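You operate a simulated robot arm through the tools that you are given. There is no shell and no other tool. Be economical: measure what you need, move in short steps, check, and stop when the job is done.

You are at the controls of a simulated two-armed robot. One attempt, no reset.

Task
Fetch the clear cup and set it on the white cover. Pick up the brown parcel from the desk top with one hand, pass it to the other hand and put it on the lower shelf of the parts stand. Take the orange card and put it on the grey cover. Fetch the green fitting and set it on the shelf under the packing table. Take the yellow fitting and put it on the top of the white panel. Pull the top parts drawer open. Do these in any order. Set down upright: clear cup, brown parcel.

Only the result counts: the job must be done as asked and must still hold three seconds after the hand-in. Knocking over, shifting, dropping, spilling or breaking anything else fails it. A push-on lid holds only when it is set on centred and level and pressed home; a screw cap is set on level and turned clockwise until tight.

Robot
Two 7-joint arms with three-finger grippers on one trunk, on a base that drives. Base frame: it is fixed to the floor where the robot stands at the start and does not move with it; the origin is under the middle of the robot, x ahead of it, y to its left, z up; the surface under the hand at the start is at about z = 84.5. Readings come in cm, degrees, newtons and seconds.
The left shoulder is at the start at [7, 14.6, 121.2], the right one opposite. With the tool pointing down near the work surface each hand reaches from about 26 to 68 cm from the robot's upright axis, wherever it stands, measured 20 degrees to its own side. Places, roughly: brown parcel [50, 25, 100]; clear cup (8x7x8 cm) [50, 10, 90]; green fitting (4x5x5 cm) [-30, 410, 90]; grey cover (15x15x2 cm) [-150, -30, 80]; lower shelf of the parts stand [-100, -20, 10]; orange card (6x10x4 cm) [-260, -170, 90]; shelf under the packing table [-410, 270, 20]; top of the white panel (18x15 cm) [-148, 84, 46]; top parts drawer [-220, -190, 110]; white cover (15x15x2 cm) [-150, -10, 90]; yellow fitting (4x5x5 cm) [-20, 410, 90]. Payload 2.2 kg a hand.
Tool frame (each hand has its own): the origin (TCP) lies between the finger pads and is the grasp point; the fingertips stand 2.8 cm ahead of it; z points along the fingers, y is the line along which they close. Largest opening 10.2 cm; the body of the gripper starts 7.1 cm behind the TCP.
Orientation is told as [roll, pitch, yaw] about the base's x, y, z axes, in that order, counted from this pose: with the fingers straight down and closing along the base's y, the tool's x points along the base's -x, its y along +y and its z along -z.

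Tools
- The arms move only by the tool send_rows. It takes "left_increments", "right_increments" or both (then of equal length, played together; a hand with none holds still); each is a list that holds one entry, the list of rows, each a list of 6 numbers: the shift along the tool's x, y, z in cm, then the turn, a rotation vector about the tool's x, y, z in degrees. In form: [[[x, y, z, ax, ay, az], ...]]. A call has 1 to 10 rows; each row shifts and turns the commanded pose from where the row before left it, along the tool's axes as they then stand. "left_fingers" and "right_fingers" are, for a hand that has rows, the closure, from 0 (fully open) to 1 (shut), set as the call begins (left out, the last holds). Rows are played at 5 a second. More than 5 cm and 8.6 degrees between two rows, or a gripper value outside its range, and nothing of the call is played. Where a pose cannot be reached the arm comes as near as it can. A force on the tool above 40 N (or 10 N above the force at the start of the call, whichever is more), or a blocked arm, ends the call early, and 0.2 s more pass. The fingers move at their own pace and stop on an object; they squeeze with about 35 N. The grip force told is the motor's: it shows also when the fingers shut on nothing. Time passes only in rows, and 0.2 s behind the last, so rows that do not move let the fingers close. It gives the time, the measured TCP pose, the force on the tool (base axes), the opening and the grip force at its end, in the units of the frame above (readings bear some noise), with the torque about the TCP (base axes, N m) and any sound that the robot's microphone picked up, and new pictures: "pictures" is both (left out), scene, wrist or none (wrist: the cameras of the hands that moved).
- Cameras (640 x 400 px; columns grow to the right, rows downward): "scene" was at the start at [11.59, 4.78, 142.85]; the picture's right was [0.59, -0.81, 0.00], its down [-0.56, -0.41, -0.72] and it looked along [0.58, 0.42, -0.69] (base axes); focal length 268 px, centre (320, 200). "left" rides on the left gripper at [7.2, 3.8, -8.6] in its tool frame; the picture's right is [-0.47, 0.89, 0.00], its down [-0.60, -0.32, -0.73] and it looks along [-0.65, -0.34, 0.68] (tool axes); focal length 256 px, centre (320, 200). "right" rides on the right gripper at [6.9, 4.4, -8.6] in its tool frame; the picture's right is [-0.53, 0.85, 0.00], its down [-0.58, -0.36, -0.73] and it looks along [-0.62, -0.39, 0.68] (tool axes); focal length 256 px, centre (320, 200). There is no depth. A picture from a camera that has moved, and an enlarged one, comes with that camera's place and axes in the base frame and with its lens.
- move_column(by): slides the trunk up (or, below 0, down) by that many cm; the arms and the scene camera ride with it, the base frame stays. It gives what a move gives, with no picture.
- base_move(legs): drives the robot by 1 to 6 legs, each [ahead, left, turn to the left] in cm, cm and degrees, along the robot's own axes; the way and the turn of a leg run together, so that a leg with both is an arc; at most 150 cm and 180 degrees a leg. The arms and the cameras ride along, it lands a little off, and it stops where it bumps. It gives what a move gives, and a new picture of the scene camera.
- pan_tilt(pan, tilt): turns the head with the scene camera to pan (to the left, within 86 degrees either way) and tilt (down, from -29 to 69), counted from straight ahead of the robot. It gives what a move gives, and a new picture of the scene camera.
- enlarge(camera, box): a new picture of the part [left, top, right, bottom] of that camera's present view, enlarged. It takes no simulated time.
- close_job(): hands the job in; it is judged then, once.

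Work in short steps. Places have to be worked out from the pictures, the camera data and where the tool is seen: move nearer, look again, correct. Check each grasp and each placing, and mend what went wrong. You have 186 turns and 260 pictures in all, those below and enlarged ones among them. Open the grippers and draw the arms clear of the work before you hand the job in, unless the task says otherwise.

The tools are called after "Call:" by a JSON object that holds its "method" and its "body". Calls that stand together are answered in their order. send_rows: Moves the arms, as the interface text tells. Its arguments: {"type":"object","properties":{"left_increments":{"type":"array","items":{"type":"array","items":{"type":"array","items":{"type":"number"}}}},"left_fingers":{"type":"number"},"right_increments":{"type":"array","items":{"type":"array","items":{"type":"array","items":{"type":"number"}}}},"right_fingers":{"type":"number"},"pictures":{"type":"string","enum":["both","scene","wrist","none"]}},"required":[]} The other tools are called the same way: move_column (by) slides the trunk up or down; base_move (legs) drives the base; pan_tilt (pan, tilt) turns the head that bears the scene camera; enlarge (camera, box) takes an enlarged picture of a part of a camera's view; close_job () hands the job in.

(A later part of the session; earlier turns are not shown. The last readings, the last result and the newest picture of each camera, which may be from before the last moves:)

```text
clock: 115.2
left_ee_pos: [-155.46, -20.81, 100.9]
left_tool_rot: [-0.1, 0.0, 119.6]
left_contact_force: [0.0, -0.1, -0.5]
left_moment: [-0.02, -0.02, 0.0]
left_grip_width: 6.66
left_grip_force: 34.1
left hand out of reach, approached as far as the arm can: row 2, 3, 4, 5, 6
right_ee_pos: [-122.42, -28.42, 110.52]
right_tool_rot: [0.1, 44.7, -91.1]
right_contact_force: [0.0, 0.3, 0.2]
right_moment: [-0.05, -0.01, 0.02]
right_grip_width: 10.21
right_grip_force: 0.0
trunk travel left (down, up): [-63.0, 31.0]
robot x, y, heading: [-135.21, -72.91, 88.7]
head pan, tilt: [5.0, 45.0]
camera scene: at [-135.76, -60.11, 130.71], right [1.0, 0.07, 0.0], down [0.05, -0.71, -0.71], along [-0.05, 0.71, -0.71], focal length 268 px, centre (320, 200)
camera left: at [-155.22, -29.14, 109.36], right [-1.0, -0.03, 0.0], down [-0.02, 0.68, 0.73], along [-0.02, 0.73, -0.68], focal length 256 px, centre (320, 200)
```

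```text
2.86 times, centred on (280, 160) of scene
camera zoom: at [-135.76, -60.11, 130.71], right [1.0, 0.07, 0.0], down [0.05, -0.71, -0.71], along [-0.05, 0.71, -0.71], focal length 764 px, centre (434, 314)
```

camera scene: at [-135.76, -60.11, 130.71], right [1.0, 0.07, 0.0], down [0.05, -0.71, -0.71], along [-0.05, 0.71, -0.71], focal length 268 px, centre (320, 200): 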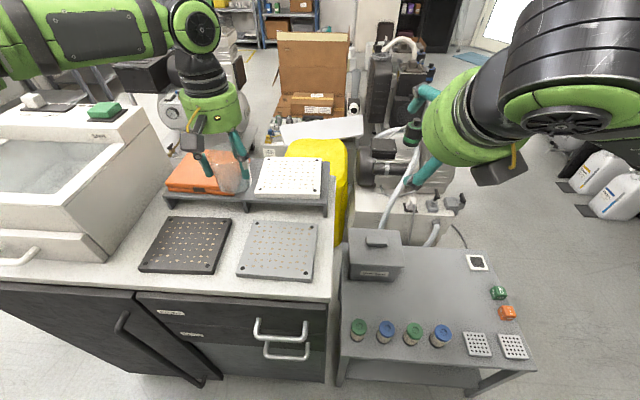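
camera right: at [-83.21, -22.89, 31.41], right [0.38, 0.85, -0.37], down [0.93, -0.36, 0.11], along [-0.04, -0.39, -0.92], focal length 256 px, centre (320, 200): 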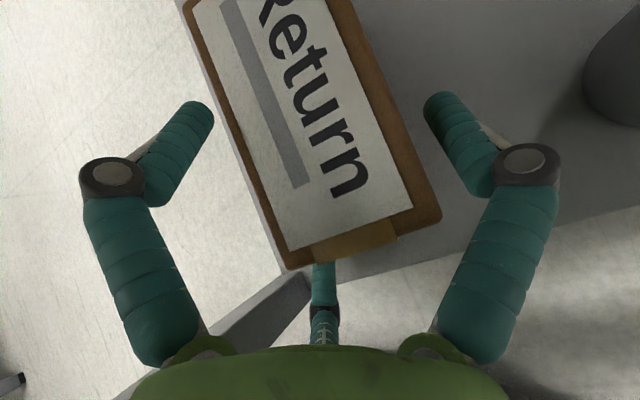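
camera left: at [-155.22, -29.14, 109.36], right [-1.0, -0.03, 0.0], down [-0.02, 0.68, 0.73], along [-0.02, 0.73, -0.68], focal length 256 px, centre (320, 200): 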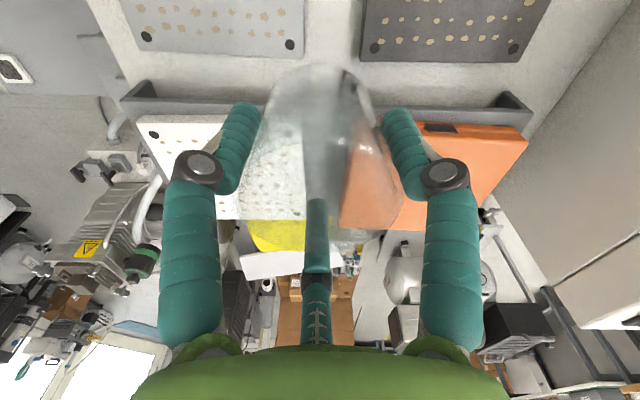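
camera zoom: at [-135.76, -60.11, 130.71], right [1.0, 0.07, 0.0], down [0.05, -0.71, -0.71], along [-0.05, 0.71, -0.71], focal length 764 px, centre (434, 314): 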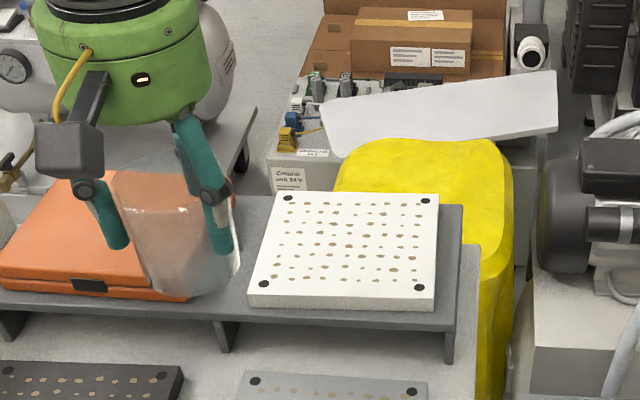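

The upper reach clipped the motion; at this lower height I retry toward the white cover.

Call:
{"method": "base_move", "body": {"legs": [[3, 0, 0]]}}

Call:
{"method": "send_rows", "body": {"left_increments": [[[-1, -3.2, 0, 0, 0, 0], [-1, -3.2, 0, 0, 0, 0], [-1, -3.2, 0, 0, 0, 0]]], "pictures": "none"}}

```text
clock: 116.1
left_ee_pos: [-155.26, -18.35, 101.11]
left_tool_rot: [-0.2, -0.2, 119.4]
left_contact_force: [-0.3, -0.5, -1.5]
left_moment: [0.06, -0.02, 0.0]
left_grip_width: 6.69
left_grip_force: 35.2
right_ee_pos: [-122.31, -25.82, 110.8]
right_tool_rot: [0.1, 45.1, -91.2]
right_contact_force: [0.5, -0.1, -0.7]
right_moment: [-0.02, -0.01, 0.02]
right_grip_width: 10.21
right_grip_force: 0.1
trunk travel left (down, up): [-63.0, 31.0]
robot x, y, heading: [-135.25, -70.08, 88.6]
head pan, tilt: [5.0, 45.0]
camera scene: at [-135.69, -57.67, 130.76], right [1.0, 0.07, 0.0], down [0.05, -0.7, -0.71], along [-0.05, 0.71, -0.7], focal length 268 px, centre (320, 200)
```

scene: 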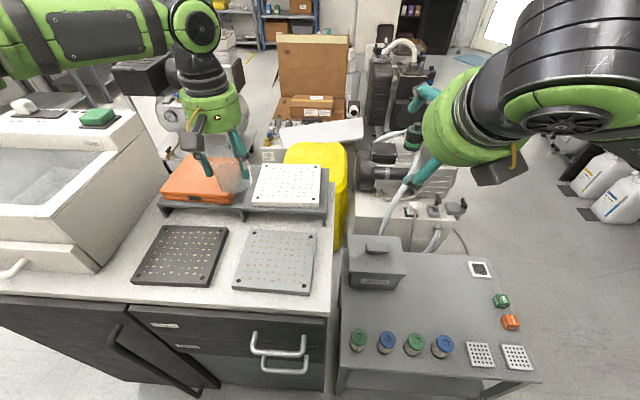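

```text
clock: 116.9
left_ee_pos: [-152.89, -16.0, 100.76]
left_tool_rot: [-0.1, -0.2, 119.5]
left_contact_force: [0.9, 0.1, -1.0]
left_moment: [-0.05, 0.01, 0.01]
left_grip_width: 6.66
left_grip_force: 35.1
left hand out of reach, approached as far as the arm can: row 2, 3
right_ee_pos: [-122.34, -25.53, 110.51]
right_tool_rot: [0.2, 44.9, -91.2]
right_contact_force: [0.6, -0.7, 0.5]
right_moment: [0.01, 0.01, 0.01]
right_grip_width: 10.19
right_grip_force: 0.0
trunk travel left (down, up): [-63.0, 31.0]
robot x, y, heading: [-135.21, -70.07, 88.6]
head pan, tilt: [5.0, 45.0]
```

The shoulder is too low for this height; I raise the trunk 20 and bring the arm down by the same amount.

Call:
{"method": "move_column", "body": {"by": 20}}

Call:
{"method": "send_rows", "body": {"left_increments": [[[0, 0, 4, 0, 0, 0], [0, 0, 4, 0, 0, 0], [0, 0, 4, 0, 0, 0], [0, 0, 4, 0, 0, 0], [0, 0, 4, 0, 0, 0]]], "pictures": "none"}}

Call:
{"method": "send_rows", "body": {"left_increments": [[[-0.65, -2.1, 0, 0, 0, 0], [-0.65, -2.1, 0, 0, 0, 0], [-0.65, -2.1, 0, 0, 0, 0], [-0.65, -2, 0, 0, 0, 0]]], "pictures": "both"}}

```text
clock: 119.0
left_ee_pos: [-152.91, -15.93, 120.84]
left_tool_rot: [-0.1, -0.1, 119.5]
left_contact_force: [1.1, -0.1, -1.2]
left_moment: [-0.02, 0.01, 0.01]
left_grip_width: 6.65
left_grip_force: 34.6
right_ee_pos: [-122.46, -25.43, 130.62]
right_tool_rot: [0.1, 45.0, -91.2]
right_contact_force: [-0.3, 0.4, 0.1]
right_moment: [-0.01, -0.03, -0.04]
right_grip_width: 10.18
right_grip_force: 0.2
trunk travel left (down, up): [-83.0, 11.0]
robot x, y, heading: [-135.11, -70.66, 88.8]
head pan, tilt: [5.0, 45.0]
```

```text
clock: 120.2
left_ee_pos: [-155.42, -18.67, 102.66]
left_tool_rot: [-0.3, -0.1, 119.4]
left_contact_force: [-0.7, -0.2, 0.1]
left_moment: [-0.01, -0.01, -0.02]
left_grip_width: 6.66
left_grip_force: 35.2
left hand out of reach, approached as far as the arm can: row 3, 4, 5
right_ee_pos: [-122.51, -25.51, 130.53]
right_tool_rot: [0.2, 44.9, -91.2]
right_contact_force: [0.0, 1.1, -0.3]
right_moment: [-0.01, -0.02, -0.03]
right_grip_width: 10.2
right_grip_force: 0.1
trunk travel left (down, up): [-83.0, 11.0]
robot x, y, heading: [-135.01, -70.89, 88.7]
head pan, tilt: [5.0, 45.0]
```

```text
clock: 121.2
left_ee_pos: [-154.12, -18.14, 105.14]
left_tool_rot: [-0.2, -0.1, 119.3]
left_contact_force: [-0.7, 0.2, -0.6]
left_moment: [0.01, -0.03, -0.01]
left_grip_width: 6.67
left_grip_force: 35.3
left hand out of reach, approached as far as the arm can: row 1, 2, 3, 4
right_ee_pos: [-122.43, -25.66, 130.59]
right_tool_rot: [0.1, 44.9, -91.1]
right_contact_force: [-0.3, 0.0, 0.3]
right_moment: [-0.01, 0.03, -0.03]
right_grip_width: 10.22
right_grip_force: 0.0
trunk travel left (down, up): [-83.0, 11.0]
robot x, y, heading: [-135.25, -70.07, 88.7]
head pan, tilt: [5.0, 45.0]
camera scene: at [-135.68, -57.3, 150.71], right [1.0, 0.07, 0.0], down [0.05, -0.71, -0.71], along [-0.05, 0.71, -0.71], focal length 268 px, centre (320, 200)
camera left: at [-154.01, -26.34, 113.66], right [-1.0, -0.03, 0.0], down [-0.02, 0.68, 0.73], along [-0.02, 0.73, -0.68], focal length 256 px, centre (320, 200)
```

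scene: 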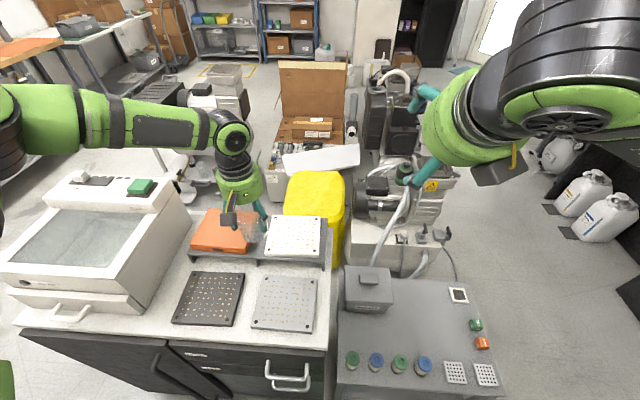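
left: 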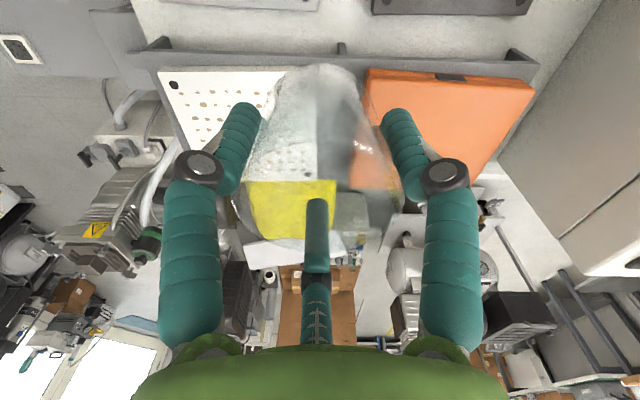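

Reach seems limited by wrist yaw rather than distance. I turn the hand to its neutral yaw and test again at this height.

Call:
{"method": "send_rows", "body": {"left_increments": [[[0, 0, 0, 0, 0, 7.7], [0, 0, 0, 0, 0, 7.7], [0, 0, 0, 0, 0, 7.7], [0, 0, 0, 0, 0, 7.7]]], "pictures": "none"}}

Call:
{"method": "send_rows", "body": {"left_increments": [[[-2, -2, 0, 0, 0, 0], [-2, -2, 0, 0, 0, 0], [-2, -2, 0, 0, 0, 0], [-2, -1, 0, 0, 0, 0]]], "pictures": "none"}}

```text
clock: 122.2
left_ee_pos: [-154.19, -18.06, 105.28]
left_tool_rot: [-0.1, -0.3, 88.4]
left_contact_force: [0.4, 0.4, -0.1]
left_moment: [-0.02, -0.02, 0.03]
left_grip_width: 6.69
left_grip_force: 34.5
right_ee_pos: [-122.43, -25.56, 130.54]
right_tool_rot: [0.1, 44.8, -91.3]
right_contact_force: [0.6, -0.3, 0.3]
right_moment: [0.0, 0.04, 0.01]
right_grip_width: 10.22
right_grip_force: 0.1
trunk travel left (down, up): [-83.0, 11.0]
robot x, y, heading: [-134.86, -70.63, 89.0]
head pan, tilt: [5.0, 45.0]
```

```text
clock: 123.2
left_ee_pos: [-153.02, -17.49, 108.24]
left_tool_rot: [-0.1, -0.1, 88.7]
left_contact_force: [-0.7, 0.3, 0.9]
left_moment: [0.03, 0.01, -0.05]
left_grip_width: 6.68
left_grip_force: 35.5
left hand out of reach, approached as far as the arm can: row 1, 2, 3, 4
right_ee_pos: [-122.48, -25.63, 130.71]
right_tool_rot: [0.1, 44.8, -91.2]
right_contact_force: [-0.2, 0.5, 0.6]
right_moment: [-0.03, -0.02, 0.01]
right_grip_width: 10.21
right_grip_force: 0.0
trunk travel left (down, up): [-83.0, 11.0]
robot x, y, heading: [-134.95, -70.17, 88.8]
head pan, tilt: [5.0, 45.0]
```

The arm's elbow posture seems unfavourable after the tilted moves. I back away 25 cm and bring the left hand near its starting pose to reset the posture.

Call:
{"method": "base_move", "body": {"legs": [[-28, 0, 0]]}}

Call:
{"method": "send_rows", "body": {"left_increments": [[[4, 3, 0, 0, 0, 0], [4, 3, 0, 0, 0, 0], [4, 3, 0, 0, 0, 0], [4, 3, 0, 0, 0, 0], [4, 3, 0, 0, 0, 0], [0, 3, 0, 0, 0, 0]]], "pictures": "scene"}}

```text
clock: 125.2
left_ee_pos: [-153.52, -45.23, 108.28]
left_tool_rot: [-0.1, -0.1, 88.6]
left_contact_force: [-0.4, 0.4, -1.0]
left_moment: [0.01, -0.03, -0.01]
left_grip_width: 6.68
left_grip_force: 34.6
right_ee_pos: [-122.93, -53.31, 130.61]
right_tool_rot: [0.1, 44.7, -91.2]
right_contact_force: [0.4, 0.1, -0.1]
right_moment: [0.0, 0.0, 0.0]
right_grip_width: 10.21
right_grip_force: 0.0
trunk travel left (down, up): [-83.0, 11.0]
robot x, y, heading: [-135.53, -98.46, 88.8]
head pan, tilt: [5.0, 45.0]
camera scene: at [-136.21, -85.04, 150.68], right [1.0, 0.07, 0.0], down [0.05, -0.71, -0.71], along [-0.05, 0.7, -0.71], focal length 268 px, centre (320, 200)
```

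scene: 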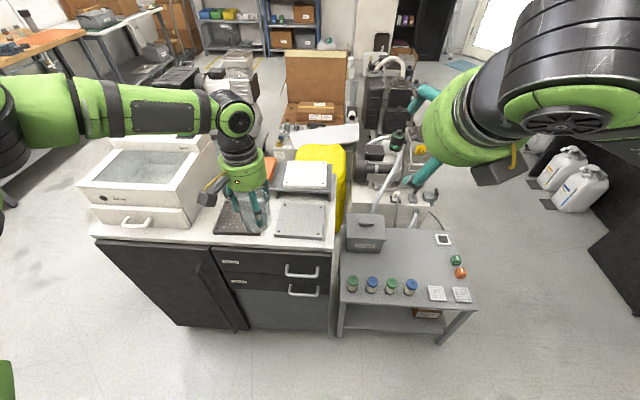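

```text
clock: 126.6
left_ee_pos: [-171.85, -65.14, 108.13]
left_tool_rot: [-0.2, 0.0, 88.5]
left_contact_force: [0.3, -1.9, -0.7]
left_moment: [0.05, -0.04, -0.01]
left_grip_width: 6.69
left_grip_force: 34.9
right_ee_pos: [-122.99, -53.59, 130.54]
right_tool_rot: [0.3, 45.0, -91.2]
right_contact_force: [0.3, -0.3, -0.1]
right_moment: [0.0, 0.01, -0.01]
right_grip_width: 10.18
right_grip_force: 0.0
trunk travel left (down, up): [-83.0, 11.0]
robot x, y, heading: [-135.59, -98.21, 88.9]
head pan, tilt: [5.0, 45.0]
camera scene: at [-136.28, -85.29, 150.71], right [1.0, 0.07, 0.0], down [0.05, -0.71, -0.71], along [-0.05, 0.71, -0.71], focal length 268 px, centre (320, 200)
```

scene: 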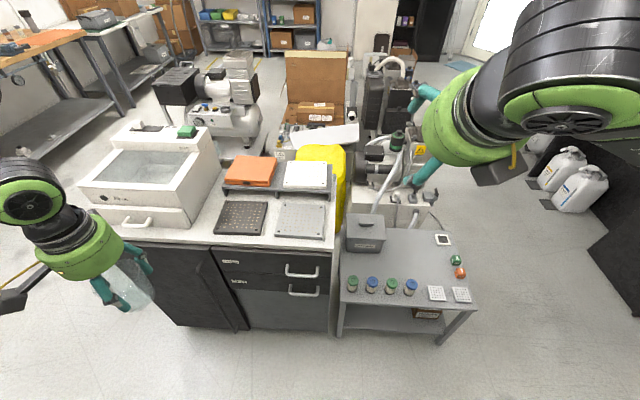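

I test the reach from this posture: lower to z≈97 and extend to robot-relative (61 ahead, 14 left), still short of the covers.

Call:
{"method": "send_rows", "body": {"left_increments": [[[0, 0, 3.7, 0, 0, 0], [0, 0, 3.7, 0, 0, 0], [0, 0, 3.7, 0, 0, 0], [-2, -3.5, 0, 0, 0, 0], [-3, -3.5, 0, 0, 0, 0], [-4, -3.5, 0, 0, 0, 0], [-4, -3.5, 0, 0, 0, 0], [-4, -3.5, 0, 0, 0, 0], [-4, -3, 0, 0, 0, 0]]], "pictures": "none"}}

Call:
{"method": "send_rows", "body": {"left_increments": [[[-3, -1, 0, 0, 0, 0], [-3, -1, 0, 0, 0, 0]]], "pictures": "scene"}}

```text
refused: row 6 steps farther than a row can; nothing moved
```

```text
clock: 127.2
left_ee_pos: [-169.46, -58.84, 108.33]
left_tool_rot: [0.0, -0.1, 88.6]
left_contact_force: [1.2, 0.7, -0.2]
left_moment: [-0.04, 0.04, 0.0]
left_grip_width: 6.65
left_grip_force: 35.0
right_ee_pos: [-122.77, -53.24, 130.5]
right_tool_rot: [0.0, 44.7, -91.4]
right_contact_force: [-0.5, 0.3, 0.1]
right_moment: [-0.03, 0.07, 0.05]
right_grip_width: 10.2
right_grip_force: 0.0
trunk travel left (down, up): [-83.0, 11.0]
robot x, y, heading: [-135.45, -98.21, 88.7]
head pan, tilt: [5.0, 45.0]
camera scene: at [-135.93, -84.98, 150.67], right [1.0, 0.07, 0.0], down [0.05, -0.71, -0.71], along [-0.05, 0.7, -0.71], focal length 268 px, centre (320, 200)
```

scene: 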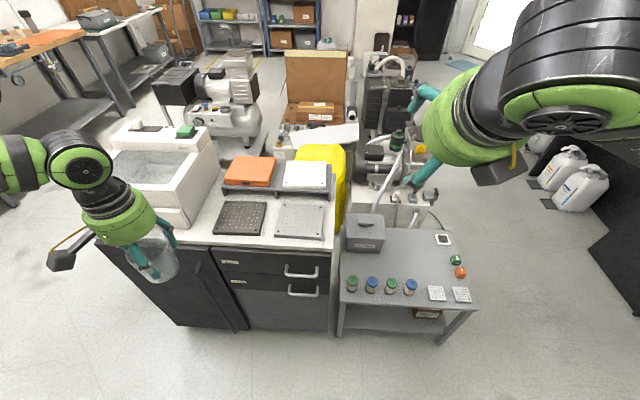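

A row was too long; I redo it with shorter ones.

Call:
{"method": "send_rows", "body": {"left_increments": [[[0, 0, 3.7, 0, 0, 0], [0, 0, 3.7, 0, 0, 0], [0, 0, 3.7, 0, 0, 0], [0, -4, 0, 0, 0, 0], [0, -4, 0, 0, 0, 0], [-3, -3, 0, 0, 0, 0], [-3, -3, 0, 0, 0, 0], [-3, -3, 0, 0, 0, 0], [-3, -3, 0, 0, 0, 0]]], "pictures": "none"}}

Call:
{"method": "send_rows", "body": {"left_increments": [[[-3, 0, 0, 0, 0, 0], [-3, 0, 0, 0, 0, 0], [-3, 0, 0, 0, 0, 0]]], "pictures": "scene"}}

```text
clock: 129.2
left_ee_pos: [-153.57, -50.76, 100.82]
left_tool_rot: [-0.2, -0.2, 88.5]
left_contact_force: [0.7, 0.0, -0.7]
left_moment: [-0.03, -0.01, 0.03]
left_grip_width: 6.7
left_grip_force: 34.8
left hand out of reach, approached as far as the arm can: row 8, 9
right_ee_pos: [-122.92, -53.66, 130.63]
right_tool_rot: [0.2, 44.8, -91.1]
right_contact_force: [-0.6, 0.3, -0.5]
right_moment: [0.03, 0.01, 0.01]
right_grip_width: 10.2
right_grip_force: 0.1
trunk travel left (down, up): [-83.0, 11.0]
robot x, y, heading: [-135.33, -98.25, 88.9]
head pan, tilt: [5.0, 45.0]
```

```text
clock: 130.0
left_ee_pos: [-156.57, -45.42, 103.79]
left_tool_rot: [-0.2, -0.4, 88.5]
left_contact_force: [0.6, 0.1, 0.1]
left_moment: [0.01, 0.0, 0.0]
left_grip_width: 6.65
left_grip_force: 34.9
left hand out of reach, approached as far as the arm can: row 1, 2, 3
right_ee_pos: [-122.88, -53.56, 130.62]
right_tool_rot: [0.0, 44.9, -91.2]
right_contact_force: [0.2, 0.5, 0.0]
right_moment: [-0.01, -0.01, -0.01]
right_grip_width: 10.21
right_grip_force: 0.0
trunk travel left (down, up): [-83.0, 11.0]
robot x, y, heading: [-135.99, -97.95, 88.9]
head pan, tilt: [5.0, 45.0]
camera scene: at [-136.23, -85.29, 150.71], right [1.0, 0.07, 0.0], down [0.05, -0.71, -0.71], along [-0.05, 0.71, -0.71], focal length 268 px, centre (320, 200)
```

scene: 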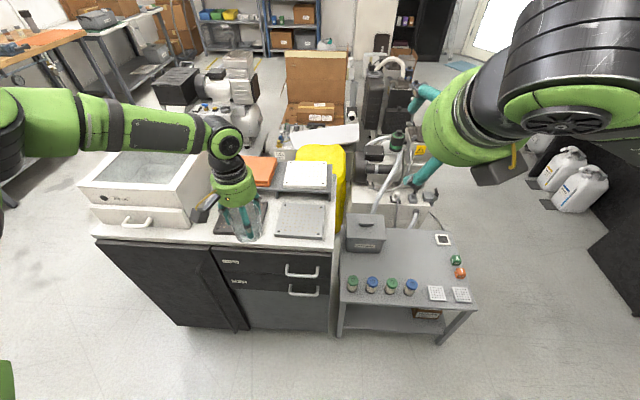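

The left arm reaches best to its own side. I bring the hand back to its side, turn the robot to heading ≈44°, and drive in so the cover lies to the front-left of the left shoulder.

Call:
{"method": "send_rows", "body": {"left_increments": [[[3, 2.5, 0, 0, 0, 0], [3, 2.5, 0, 0, 0, 0], [3, 2.5, 0, 0, 0, 0], [3, 2.5, 0, 0, 0, 0], [3, 2.5, 0, 0, 0, 0], [3, 2.5, 0, 0, 0, 0]]], "pictures": "none"}}

Call:
{"method": "base_move", "body": {"legs": [[0, 0, -45], [10, 15, 0]]}}

Call:
{"method": "pan_tilt", "body": {"pan": 40, "tilt": 50}}

```text
clock: 131.4
left_ee_pos: [-172.1, -63.32, 103.73]
left_tool_rot: [-0.2, -0.4, 88.5]
left_contact_force: [0.1, -0.7, -1.2]
left_moment: [0.01, -0.04, 0.02]
left_grip_width: 6.68
left_grip_force: 34.4
right_ee_pos: [-123.25, -53.85, 130.75]
right_tool_rot: [0.2, 45.0, -91.1]
right_contact_force: [-0.1, 0.3, 0.2]
right_moment: [0.01, -0.02, 0.0]
right_grip_width: 10.22
right_grip_force: 0.0
trunk travel left (down, up): [-83.0, 11.0]
robot x, y, heading: [-135.86, -98.63, 89.0]
head pan, tilt: [5.0, 45.0]
```

```text
clock: 134.9
left_ee_pos: [-139.94, -30.67, 103.83]
left_tool_rot: [0.1, -0.3, 43.8]
left_contact_force: [0.5, -0.5, 0.2]
left_moment: [0.01, 0.01, 0.03]
left_grip_width: 6.64
left_grip_force: 35.1
right_ee_pos: [-98.27, -58.44, 130.72]
right_tool_rot: [-0.1, 45.1, -136.2]
right_contact_force: [-1.3, -0.6, -0.7]
right_moment: [0.03, 0.03, 0.03]
right_grip_width: 10.2
right_grip_force: 0.1
trunk travel left (down, up): [-83.0, 11.0]
robot x, y, heading: [-138.92, -80.72, 44.4]
head pan, tilt: [5.0, 45.0]
camera scene: at [-129.97, -71.73, 150.74], right [0.76, -0.65, 0.0], down [-0.46, -0.53, -0.71], along [0.46, 0.54, -0.71], focal length 268 px, centre (320, 200)
```

scene: 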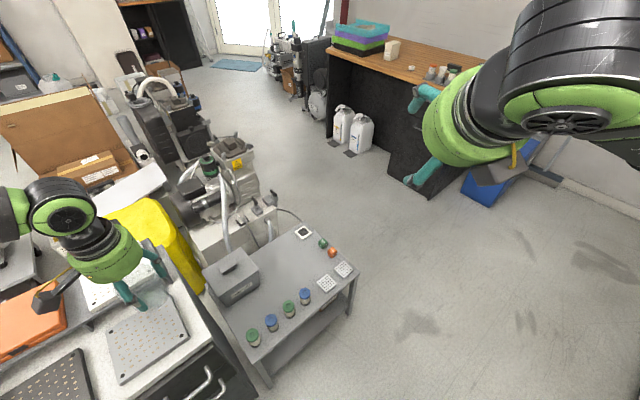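

```text
clock: 135.9
left_ee_pos: [-139.94, -30.33, 103.77]
left_tool_rot: [-0.1, -0.2, 43.8]
left_contact_force: [0.4, 0.1, -0.5]
left_moment: [0.0, -0.03, 0.01]
left_grip_width: 6.65
left_grip_force: 35.2
right_ee_pos: [-98.29, -58.13, 130.45]
right_tool_rot: [0.0, 44.8, -136.1]
right_contact_force: [0.8, 0.3, 0.0]
right_moment: [0.02, -0.05, -0.04]
right_grip_width: 10.22
right_grip_force: 0.0
trunk travel left (down, up): [-83.0, 11.0]
robot x, y, heading: [-139.34, -81.33, 44.3]
head pan, tilt: [40.0, 50.0]
camera scene: at [-134.57, -69.81, 150.02], right [0.99, -0.1, 0.0], down [-0.08, -0.76, -0.64], along [0.07, 0.64, -0.77], focal length 268 px, centre (320, 200)
```

scene: 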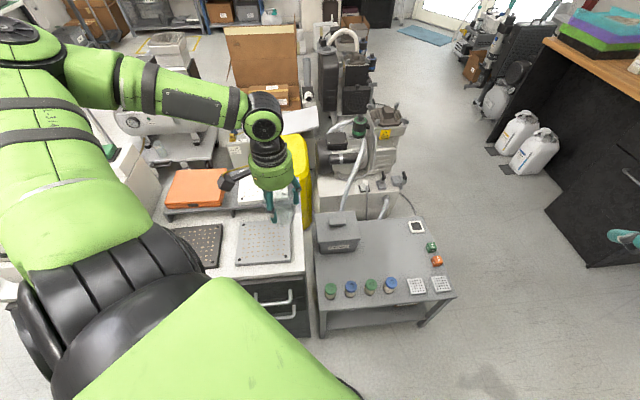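

I drive the remaining bit in (about 5 ahead, 12 left).

Call:
{"method": "base_move", "body": {"legs": [[5, 12.5, 0]]}}

Call:
{"method": "enlarge", "body": {"camera": "left", "box": [0, 0, 640, 400]}}

```text
clock: 137.3
left_ee_pos: [-145.07, -18.08, 103.73]
left_tool_rot: [0.1, -0.3, 43.8]
left_contact_force: [-0.2, 1.4, -1.4]
left_moment: [0.04, 0.01, 0.01]
left_grip_width: 6.67
left_grip_force: 34.9
right_ee_pos: [-103.37, -46.02, 130.51]
right_tool_rot: [-0.1, 44.9, -136.1]
right_contact_force: [-0.6, -0.2, 0.4]
right_moment: [0.01, 0.02, 0.03]
right_grip_width: 10.21
right_grip_force: 0.1
trunk travel left (down, up): [-83.0, 11.0]
robot x, y, heading: [-144.31, -68.95, 44.2]
head pan, tilt: [40.0, 50.0]
camera scene: at [-139.7, -57.7, 150.05], right [0.99, -0.1, 0.0], down [-0.08, -0.76, -0.64], along [0.06, 0.64, -0.76], focal length 268 px, centre (320, 200)
```

scene: 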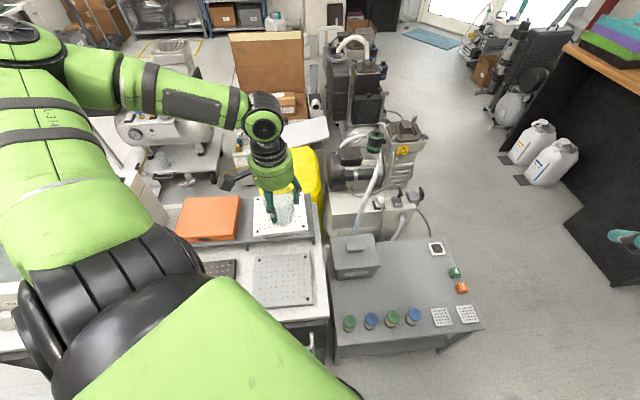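

```text
1.00 times, centred on (320, 200) of left (not enlarged: the box is as wide or as high as the picture)
camera zoom: at [-152.95, -20.49, 112.31], right [-0.28, 0.96, 0.0], down [0.65, 0.19, 0.73], along [0.71, 0.2, -0.68], focal length 256 px, centre (320, 200)
```

zoom: 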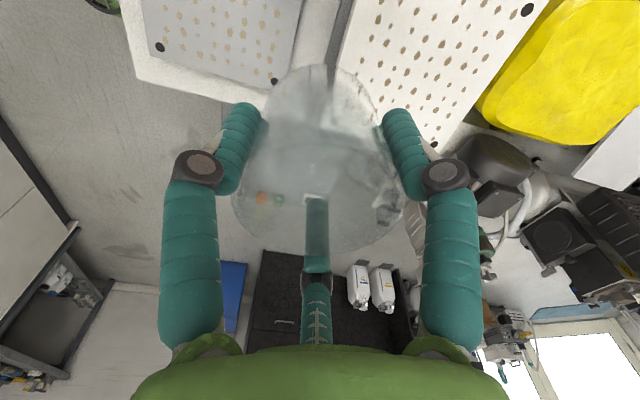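

The white cover's centre is about [-146.4, -10]. I move the cup over it and lower to just above.

Call:
{"method": "send_rows", "body": {"left_increments": [[[-2.33, 3.37, 0, 0, 0, 0], [-2.33, 3.37, 0, 0, 0, 0], [0, 0, 3, 0, 0, 0], [0, 0, 3, 0, 0, 0], [0, 0, 2, 0, 0, 0]]], "pictures": "both"}}

Call:
{"method": "enlarge", "body": {"camera": "scene", "box": [190, 150, 350, 270]}}

```text
clock: 138.5
left_ee_pos: [-146.54, -9.76, 95.67]
left_tool_rot: [-0.3, -0.3, 43.8]
left_contact_force: [0.8, -0.1, -0.5]
left_moment: [-0.02, 0.01, 0.02]
left_grip_width: 6.65
left_grip_force: 35.2
right_ee_pos: [-103.52, -45.7, 130.7]
right_tool_rot: [0.1, 44.8, -136.1]
right_contact_force: [0.0, -0.1, 0.1]
right_moment: [0.01, -0.02, -0.01]
right_grip_width: 10.21
right_grip_force: 0.0
trunk travel left (down, up): [-83.0, 11.0]
robot x, y, heading: [-144.25, -68.22, 44.4]
head pan, tilt: [40.0, 50.0]
camera scene: at [-139.79, -57.33, 150.02], right [0.99, -0.1, 0.0], down [-0.08, -0.76, -0.64], along [0.07, 0.64, -0.77], focal length 268 px, centre (320, 200)
camera left: at [-154.4, -12.15, 104.13], right [-0.28, 0.96, 0.0], down [0.65, 0.19, 0.73], along [0.71, 0.2, -0.68], focal length 256 px, centre (320, 200)
```

scene: 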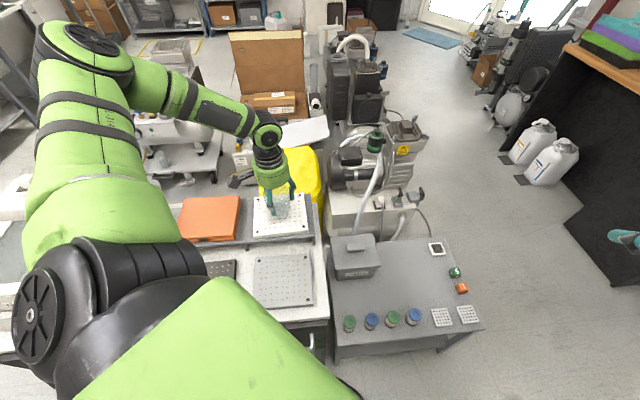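
left: 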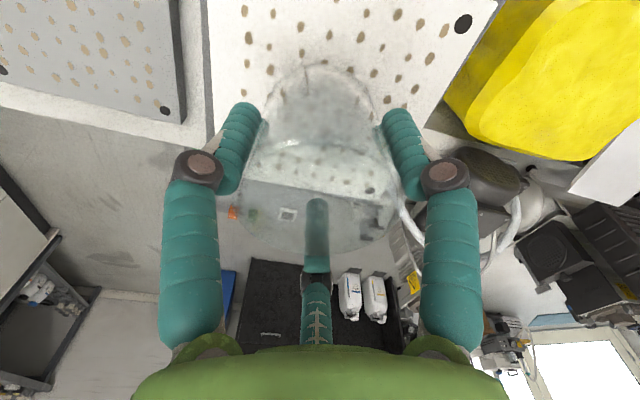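

```text
3.33 times, centred on (270, 210) of scene
camera zoom: at [-139.79, -57.33, 150.02], right [0.99, -0.1, 0.0], down [-0.08, -0.76, -0.64], along [0.07, 0.64, -0.77], focal length 892 px, centre (487, 167)
```

zoom: 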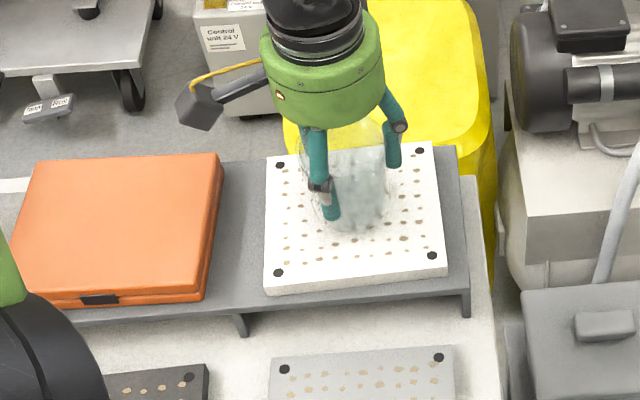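

The cup is centred over the cover. I lower in small steps until contact.

Call:
{"method": "send_rows", "body": {"left_increments": [[[0, 0, 0.5, 0, 0, 0], [0, 0, 0.4, 0, 0, 0], [0, 0, 0.3, 0, 0, 0]]], "pictures": "none"}}

```text
clock: 139.3
left_ee_pos: [-146.46, -9.94, 94.61]
left_tool_rot: [-0.1, -0.4, 43.9]
left_contact_force: [0.9, -0.8, -0.7]
left_moment: [-0.04, 0.01, -0.04]
left_grip_width: 6.63
left_grip_force: 34.8
right_ee_pos: [-103.64, -45.67, 130.57]
right_tool_rot: [0.1, 44.9, -136.0]
right_contact_force: [0.4, -0.3, 0.7]
right_moment: [0.03, 0.0, 0.01]
right_grip_width: 10.22
right_grip_force: 0.1
trunk travel left (down, up): [-83.0, 11.0]
robot x, y, heading: [-144.33, -68.32, 44.2]
head pan, tilt: [40.0, 50.0]
```

No contact yet; I go on lowering.

Call:
{"method": "send_rows", "body": {"left_increments": [[[0, 0, 0.3, 0, 0, 0], [0, 0, 0.3, 0, 0, 0]]], "pictures": "none"}}

Call:
{"method": "send_rows", "body": {"left_increments": [[[0, 0, 0.3, 0, 0, 0], [0, 0, 0.2, 0, 0, 0]]], "pictures": "none"}}

```text
clock: 139.9
left_ee_pos: [-146.35, -9.86, 94.26]
left_tool_rot: [-0.2, -0.6, 43.8]
left_contact_force: [-3.6, 3.8, 19.4]
left_moment: [0.04, -0.04, -0.03]
left_grip_width: 6.7
left_grip_force: 34.8
right_ee_pos: [-103.71, -45.89, 130.7]
right_tool_rot: [0.2, 45.0, -136.1]
right_contact_force: [-0.5, -0.1, 0.7]
right_moment: [0.01, 0.03, 0.01]
right_grip_width: 10.18
right_grip_force: 0.0
trunk travel left (down, up): [-83.0, 11.0]
robot x, y, heading: [-144.25, -68.28, 44.0]
head pan, tilt: [40.0, 50.0]
```

```text
clock: 140.5
left_ee_pos: [-146.34, -9.97, 93.61]
left_tool_rot: [-0.1, -0.3, 43.8]
left_contact_force: [-1.1, 4.6, 18.5]
left_moment: [0.12, -0.02, 0.01]
left_grip_width: 6.68
left_grip_force: 35.1
right_ee_pos: [-103.57, -45.98, 130.66]
right_tool_rot: [0.1, 44.8, -136.1]
right_contact_force: [0.6, -0.6, -0.7]
right_moment: [0.02, -0.01, 0.03]
right_grip_width: 10.17
right_grip_force: 0.1
trunk travel left (down, up): [-83.0, 11.0]
robot x, y, heading: [-144.12, -68.36, 44.1]
head pan, tilt: [40.0, 50.0]
```

Contact with about 18 N. I release the cup and withdraw upward.

Call:
{"method": "send_rows", "body": {"left_increments": [[[0, 0, -0.3, 0, 0, 0], [0, 0, 0, 0, 0, 0]]], "pictures": "none"}}

Call:
{"method": "send_rows", "body": {"left_increments": [[[0, 0, 0, 0, 0, 0], [0, 0, 0, 0, 0, 0], [0, 0, -2, 0, 0, 0], [0, 0, -3, 0, 0, 0], [0, 0, -4, 0, 0, 0], [0, 0, -4, 0, 0, 0]]], "left_fingers": 0, "pictures": "wrist"}}

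Call:
{"method": "enlarge", "body": {"camera": "scene", "box": [190, 150, 350, 270]}}

```text
clock: 141.1
left_ee_pos: [-146.36, -10.09, 93.53]
left_tool_rot: [-0.1, 0.0, 43.8]
left_contact_force: [-0.4, -0.2, 1.6]
left_moment: [0.03, -0.1, -0.02]
left_grip_width: 6.62
left_grip_force: 35.3
right_ee_pos: [-103.68, -45.85, 130.57]
right_tool_rot: [0.0, 44.9, -136.1]
right_contact_force: [-0.1, -1.2, -0.9]
right_moment: [0.01, 0.05, 0.0]
right_grip_width: 10.21
right_grip_force: 0.0
trunk travel left (down, up): [-83.0, 11.0]
robot x, y, heading: [-143.96, -68.44, 44.3]
head pan, tilt: [40.0, 50.0]
```

```text
clock: 142.5
left_ee_pos: [-146.37, -10.04, 106.85]
left_tool_rot: [-0.1, -0.2, 43.8]
left_contact_force: [0.2, 0.4, -0.3]
left_moment: [-0.02, -0.01, 0.04]
left_grip_width: 10.23
left_grip_force: 0.1
right_ee_pos: [-103.54, -45.73, 130.64]
right_tool_rot: [0.0, 44.8, -136.0]
right_contact_force: [0.1, 0.9, -0.4]
right_moment: [0.01, 0.01, 0.0]
right_grip_width: 10.2
right_grip_force: 0.1
trunk travel left (down, up): [-83.0, 11.0]
robot x, y, heading: [-143.98, -68.48, 44.3]
head pan, tilt: [40.0, 50.0]
camera left: at [-154.35, -12.27, 115.23], right [-0.28, 0.96, 0.0], down [0.65, 0.19, 0.73], along [0.71, 0.2, -0.68], focal length 256 px, centre (320, 200)
```

left: 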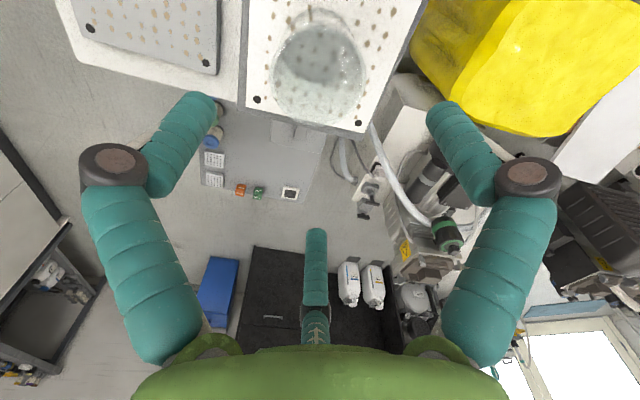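

```text
3.33 times, centred on (270, 210) of scene
camera zoom: at [-139.87, -57.49, 150.03], right [0.99, -0.1, 0.0], down [-0.08, -0.76, -0.64], along [0.07, 0.64, -0.77], focal length 892 px, centre (487, 167)
```

zoom: 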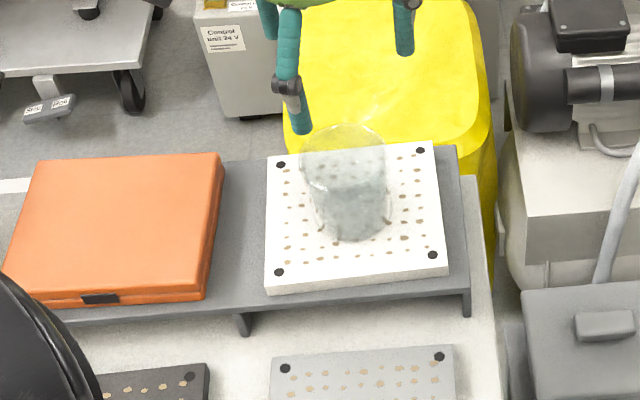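

The cup stands upright on the white cover. I back off and turn right in order to view the drawers and card around [-240, -180].

Call:
{"method": "base_move", "body": {"legs": [[-18, -18, 0], [0, 0, 90]]}}

Call:
{"method": "pan_tilt", "body": {"pan": 75, "tilt": 25}}

```text
clock: 148.1
left_ee_pos: [-203.46, -94.8, 106.66]
left_tool_rot: [-0.2, -0.2, 132.8]
left_contact_force: [0.4, 0.3, 0.5]
left_moment: [-0.03, 0.0, 0.01]
left_grip_width: 10.24
left_grip_force: 0.2
right_ee_pos: [-166.79, -52.65, 130.64]
right_tool_rot: [0.2, 45.0, -47.1]
right_contact_force: [0.2, 0.4, 0.3]
right_moment: [-0.01, 0.01, 0.03]
right_grip_width: 10.21
right_grip_force: 0.0
trunk travel left (down, up): [-83.0, 11.0]
robot x, y, heading: [-144.7, -93.64, 133.1]
head pan, tilt: [40.0, 50.0]
camera scene: at [-155.9, -89.2, 150.02], right [0.12, 0.99, 0.0], down [0.76, -0.09, -0.64], along [-0.64, 0.08, -0.77], focal length 268 px, centre (320, 200)
```

scene: 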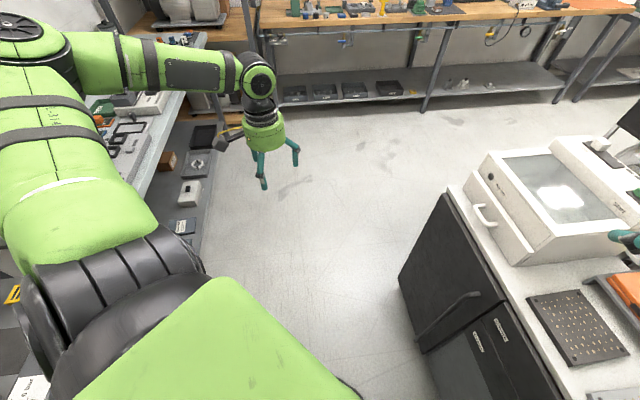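

```text
clock: 149.1
left_ee_pos: [-203.4, -94.9, 106.72]
left_tool_rot: [-0.2, -0.2, 132.8]
left_contact_force: [-0.9, 0.8, 0.5]
left_moment: [0.02, -0.01, -0.03]
left_grip_width: 10.19
left_grip_force: 0.2
right_ee_pos: [-166.74, -52.83, 130.66]
right_tool_rot: [0.1, 45.0, -47.1]
right_contact_force: [0.1, 0.3, 0.8]
right_moment: [0.0, -0.04, 0.02]
right_grip_width: 10.2
right_grip_force: 0.2
trunk travel left (down, up): [-83.0, 11.0]
robot x, y, heading: [-144.9, -93.45, 133.2]
head pan, tilt: [75.0, 25.0]
camera scene: at [-156.4, -94.48, 153.77], right [-0.47, 0.88, 0.0], down [0.37, 0.2, -0.91], along [-0.8, -0.43, -0.42], focal length 268 px, centre (320, 200)
```

scene: 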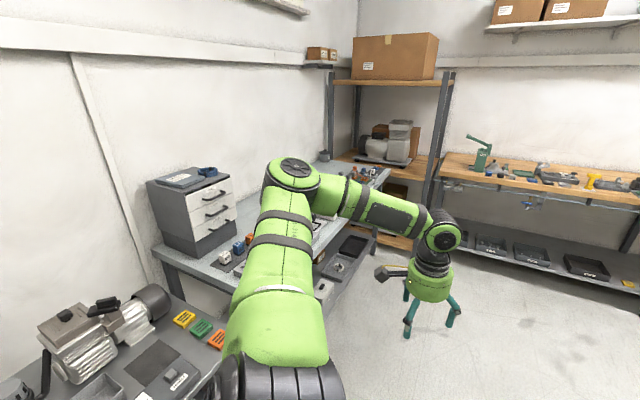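

The drawer unit stands at about [-213, -182] on the left bench. I raise the left hand well clear, then turn to face the bench.

Call:
{"method": "send_rows", "body": {"left_increments": [[[0, 0, -4, 0, 0, 0], [0, 0, -4, 0, 0, 0], [0, 0, -4, 0, 0, 0], [0, 0, -4, 0, 0, 0], [0, 0, -4, 0, 0, 0]]], "pictures": "none"}}

Call:
{"method": "base_move", "body": {"legs": [[0, 0, 90], [0, -40, 0]]}}

Call:
{"method": "pan_tilt", "body": {"pan": 0, "tilt": 30}}

```text
clock: 150.3
left_ee_pos: [-203.35, -95.14, 126.83]
left_tool_rot: [-0.1, -0.4, 132.7]
left_contact_force: [0.2, 0.7, -0.6]
left_moment: [-0.01, 0.02, 0.03]
left_grip_width: 10.21
left_grip_force: 0.0
right_ee_pos: [-166.72, -52.57, 130.65]
right_tool_rot: [0.1, 44.8, -47.1]
right_contact_force: [0.8, -0.1, -0.3]
right_moment: [-0.01, 0.04, 0.0]
right_grip_width: 10.2
right_grip_force: 0.0
trunk travel left (down, up): [-83.0, 11.0]
robot x, y, heading: [-144.48, -94.16, 133.1]
head pan, tilt: [75.0, 25.0]
```

```text
clock: 156.5
left_ee_pos: [-166.11, -129.28, 126.91]
left_tool_rot: [0.1, -0.3, -137.0]
left_contact_force: [0.0, 0.3, 1.0]
left_moment: [0.0, -0.04, 0.04]
left_grip_width: 10.2
left_grip_force: 0.1
right_ee_pos: [-208.93, -92.85, 130.55]
right_tool_rot: [-0.3, 44.8, 43.0]
right_contact_force: [0.3, 1.0, -0.3]
right_moment: [0.01, -0.03, 0.01]
right_grip_width: 10.21
right_grip_force: 0.0
trunk travel left (down, up): [-83.0, 11.0]
robot x, y, heading: [-167.9, -70.84, -136.4]
head pan, tilt: [75.0, 25.0]
stopped in leg 2: the robot was blocked; the commanded pose is now the measured one
camera scene: at [-167.27, -82.19, 153.8], right [-0.88, -0.48, 0.0], down [-0.2, 0.37, -0.91], along [0.43, -0.8, -0.42], focal length 268 px, centre (320, 200)
```

scene: 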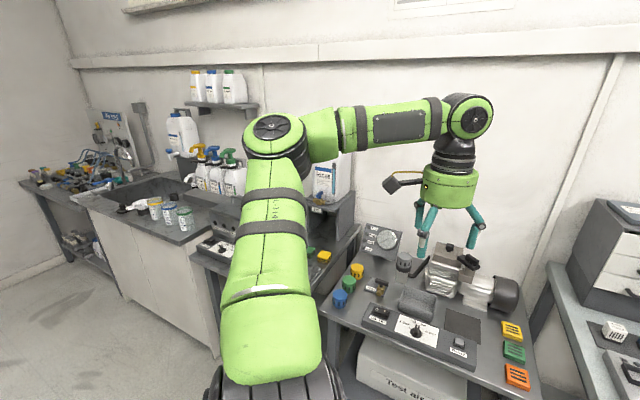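

```text
clock: 157.9
left_ee_pos: [-165.65, -129.56, 126.69]
left_tool_rot: [-0.1, -0.3, -137.0]
left_contact_force: [1.2, -0.5, 0.2]
left_moment: [0.04, 0.0, 0.04]
left_grip_width: 10.2
left_grip_force: 0.1
right_ee_pos: [-208.39, -93.2, 130.64]
right_tool_rot: [0.3, 44.9, 43.2]
right_contact_force: [-0.5, -0.1, 0.2]
right_moment: [-0.02, 0.0, -0.04]
right_grip_width: 10.21
right_grip_force: 0.1
trunk travel left (down, up): [-83.0, 11.0]
robot x, y, heading: [-167.41, -71.31, -136.5]
head pan, tilt: [0.0, 30.0]
camera scene: at [-177.72, -80.72, 152.97], right [-0.69, 0.72, 0.0], down [0.36, 0.34, -0.87], along [-0.63, -0.6, -0.5], focal length 268 px, centre (320, 200)
```

scene: 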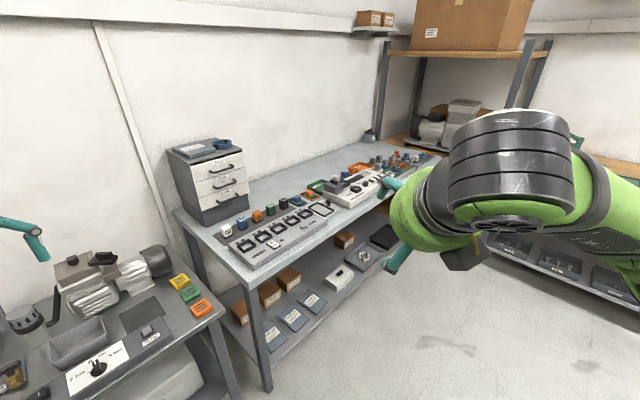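

I strafed the wrong way and was stopped by the cabinet; I'll check the cup later. Now I zoom onto the bench to find the card and the drawer.

Call:
{"method": "enlarge", "body": {"camera": "scene", "box": [160, 120, 400, 270]}}

Call:
{"method": "enlarge", "body": {"camera": "scene", "box": [270, 140, 370, 220]}}

```text
2.67 times, centred on (280, 195) of scene
camera zoom: at [-177.72, -80.72, 152.97], right [-0.69, 0.72, 0.0], down [0.36, 0.34, -0.87], along [-0.63, -0.6, -0.5], focal length 713 px, centre (427, 213)
```

zoom: 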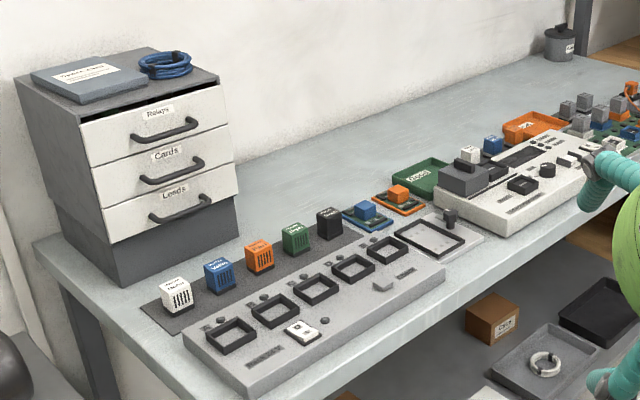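

```text
5.00 times, centred on (320, 180) of scene
camera zoom: at [-177.72, -80.72, 152.97], right [-0.69, 0.72, 0.0], down [0.36, 0.34, -0.87], along [-0.63, -0.6, -0.5], focal length 1338 px, centre (320, 300)
```

zoom: 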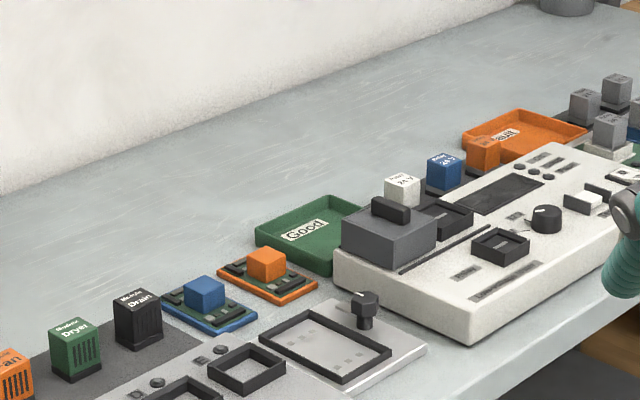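

The orange card is at about [-258, -165] and the top drawer "Relays" handle near [-220, -171.5, 113]. I drive to stand facing the bench (-y) at about [-222, -98].

Call:
{"method": "base_move", "body": {"legs": [[17, 18, 0], [0, 0, 46.5], [0, -54, 0]]}}

Call:
{"method": "pan_tilt", "body": {"pan": 0, "tilt": 38}}

```text
clock: 164.7
left_ee_pos: [-178.38, -134.7, 126.68]
left_tool_rot: [-0.3, -0.3, -89.9]
left_contact_force: [-0.4, 0.3, 0.3]
left_moment: [-0.02, 0.05, -0.02]
left_grip_width: 10.18
left_grip_force: 0.0
right_ee_pos: [-234.22, -141.07, 130.67]
right_tool_rot: [0.2, 44.9, 90.3]
right_contact_force: [-0.6, -0.7, 0.5]
right_moment: [0.03, 0.02, 0.0]
right_grip_width: 10.21
right_grip_force: 0.0
trunk travel left (down, up): [-83.0, 11.0]
robot x, y, heading: [-223.03, -95.91, -89.3]
head pan, tilt: [0.0, 30.0]
camera scene: at [-222.44, -110.12, 152.97], right [-1.0, -0.01, 0.0], down [-0.01, 0.5, -0.87], along [0.01, -0.87, -0.5], focal length 268 px, centre (320, 200)
```

scene: 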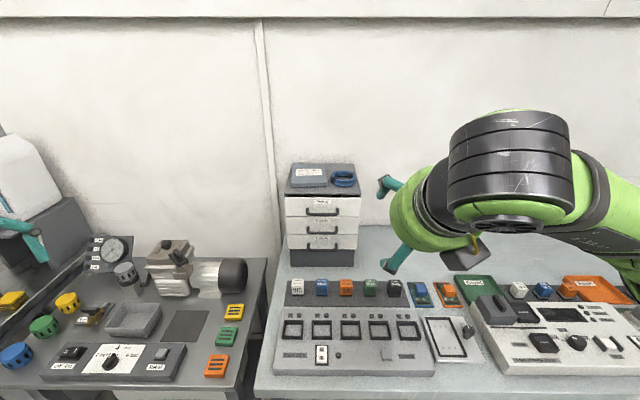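

```text
clock: 165.3
left_ee_pos: [-178.58, -134.51, 126.65]
left_tool_rot: [-0.1, -0.3, -89.9]
left_contact_force: [0.8, 0.6, -0.6]
left_moment: [0.04, -0.03, 0.02]
left_grip_width: 10.2
left_grip_force: 0.1
right_ee_pos: [-234.35, -141.13, 130.68]
right_tool_rot: [0.1, 44.9, 90.4]
right_contact_force: [0.1, 0.2, -1.0]
right_moment: [0.02, 0.01, -0.01]
right_grip_width: 10.19
right_grip_force: 0.1
trunk travel left (down, up): [-83.0, 11.0]
robot x, y, heading: [-222.73, -96.32, -89.8]
head pan, tilt: [0.0, 38.0]
camera scene: at [-222.62, -109.71, 151.74], right [-1.0, -0.01, 0.0], down [-0.01, 0.62, -0.79], along [0.01, -0.79, -0.62], focal length 268 px, centre (320, 200)
```

scene: 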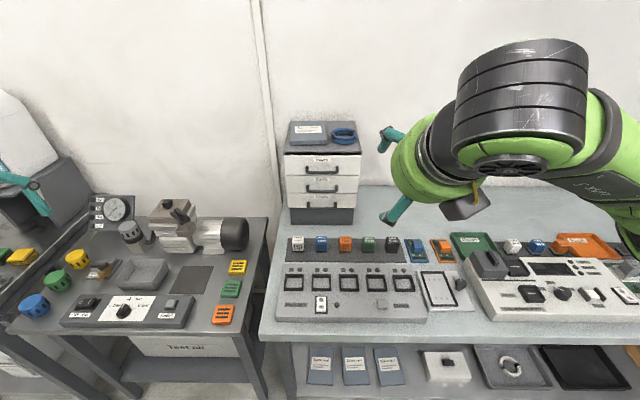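

The handle is at about [-222, -175.8, 111]. I bring the right hand to point horizontally at it, with the single finger up.

Call:
{"method": "send_rows", "body": {"right_increments": [[[0, 0, 0, 0, 7.5, 0], [0, 0, 0, 0, 7.5, 0], [0, 0, 0, 0, 7.5, 0], [0, 0, 0, 0, 7.5, 0], [0, 0, 0, 0, 7.5, 0], [0, 0, 0, 0, 7.5, 0], [0, 0, 0, 0, 0, -8.2], [0, 0, 0, 0, 0, -8.2], [0, 0, 0, 0, 0, -8.2], [0, 0, 0, 0, 0, -8.2]]], "pictures": "none"}}

Call:
{"method": "send_rows", "body": {"right_increments": [[[0, 0, 0, 0, 0, -8.2], [0, 0, 0, 0, 0, -8.2], [0, 0, 0, 0, 0, -8.2], [0, 0, 0, 0, 0, -8.2], [0, 0, 0, 0, 0, -8.2], [0, 0, 0, 0, 0, -8.2], [0, 0, 0, 0, 0, -8]]], "pictures": "none"}}

Call:
{"method": "base_move", "body": {"legs": [[0, 10.5, 0]]}}

```text
clock: 167.5
left_ee_pos: [-178.58, -134.61, 126.66]
left_tool_rot: [-0.3, -0.4, -90.0]
left_contact_force: [0.1, -0.4, 0.3]
left_moment: [0.01, -0.03, 0.0]
left_grip_width: 10.18
left_grip_force: 0.0
right_ee_pos: [-231.96, -144.75, 131.92]
right_tool_rot: [89.7, 57.0, 179.8]
right_contact_force: [0.0, 0.3, 0.5]
right_moment: [0.02, 0.01, 0.05]
right_grip_width: 10.22
right_grip_force: 0.1
right hand out of reach, approached as far as the arm can: row 3, 4, 5, 6
trunk travel left (down, up): [-83.0, 11.0]
robot x, y, heading: [-222.96, -96.11, -89.6]
head pan, tilt: [0.0, 38.0]
```

```text
clock: 169.1
left_ee_pos: [-178.63, -134.78, 126.7]
left_tool_rot: [-0.1, -0.3, -89.9]
left_contact_force: [-1.0, 0.4, 0.1]
left_moment: [-0.01, 0.02, -0.03]
left_grip_width: 10.21
left_grip_force: 0.0
right_ee_pos: [-232.16, -144.72, 132.06]
right_tool_rot: [89.9, -0.2, -179.9]
right_contact_force: [-1.0, 0.6, 0.0]
right_moment: [0.0, -0.04, -0.02]
right_grip_width: 10.2
right_grip_force: 0.1
trunk travel left (down, up): [-83.0, 11.0]
robot x, y, heading: [-222.68, -95.68, -89.6]
head pan, tilt: [0.0, 38.0]
```

```text
clock: 170.3
left_ee_pos: [-168.34, -134.52, 126.92]
left_tool_rot: [0.1, -0.3, -90.0]
left_contact_force: [-0.1, 0.0, 0.3]
left_moment: [0.02, -0.07, 0.0]
left_grip_width: 10.19
left_grip_force: 0.0
right_ee_pos: [-222.01, -144.67, 132.0]
right_tool_rot: [89.9, 0.0, 180.1]
right_contact_force: [-0.9, 0.8, 0.4]
right_moment: [0.01, 0.0, 0.07]
right_grip_width: 10.21
right_grip_force: 0.1
trunk travel left (down, up): [-83.0, 11.0]
robot x, y, heading: [-212.05, -95.71, -89.6]
head pan, tilt: [0.0, 38.0]
camera scene: at [-212.53, -109.61, 151.74], right [-1.0, -0.01, 0.0], down [0.0, 0.62, -0.79], along [0.01, -0.79, -0.62], focal length 268 px, centre (320, 200)
```

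scene: 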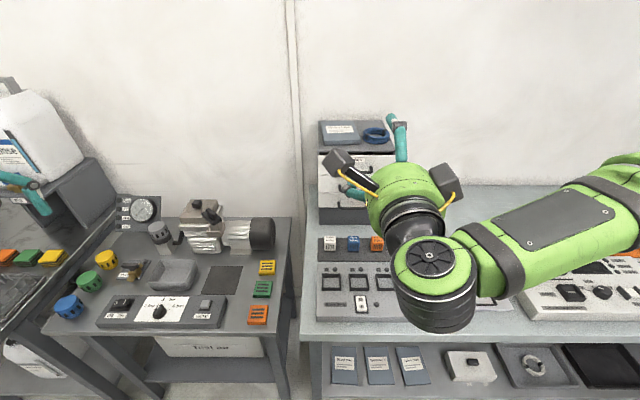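

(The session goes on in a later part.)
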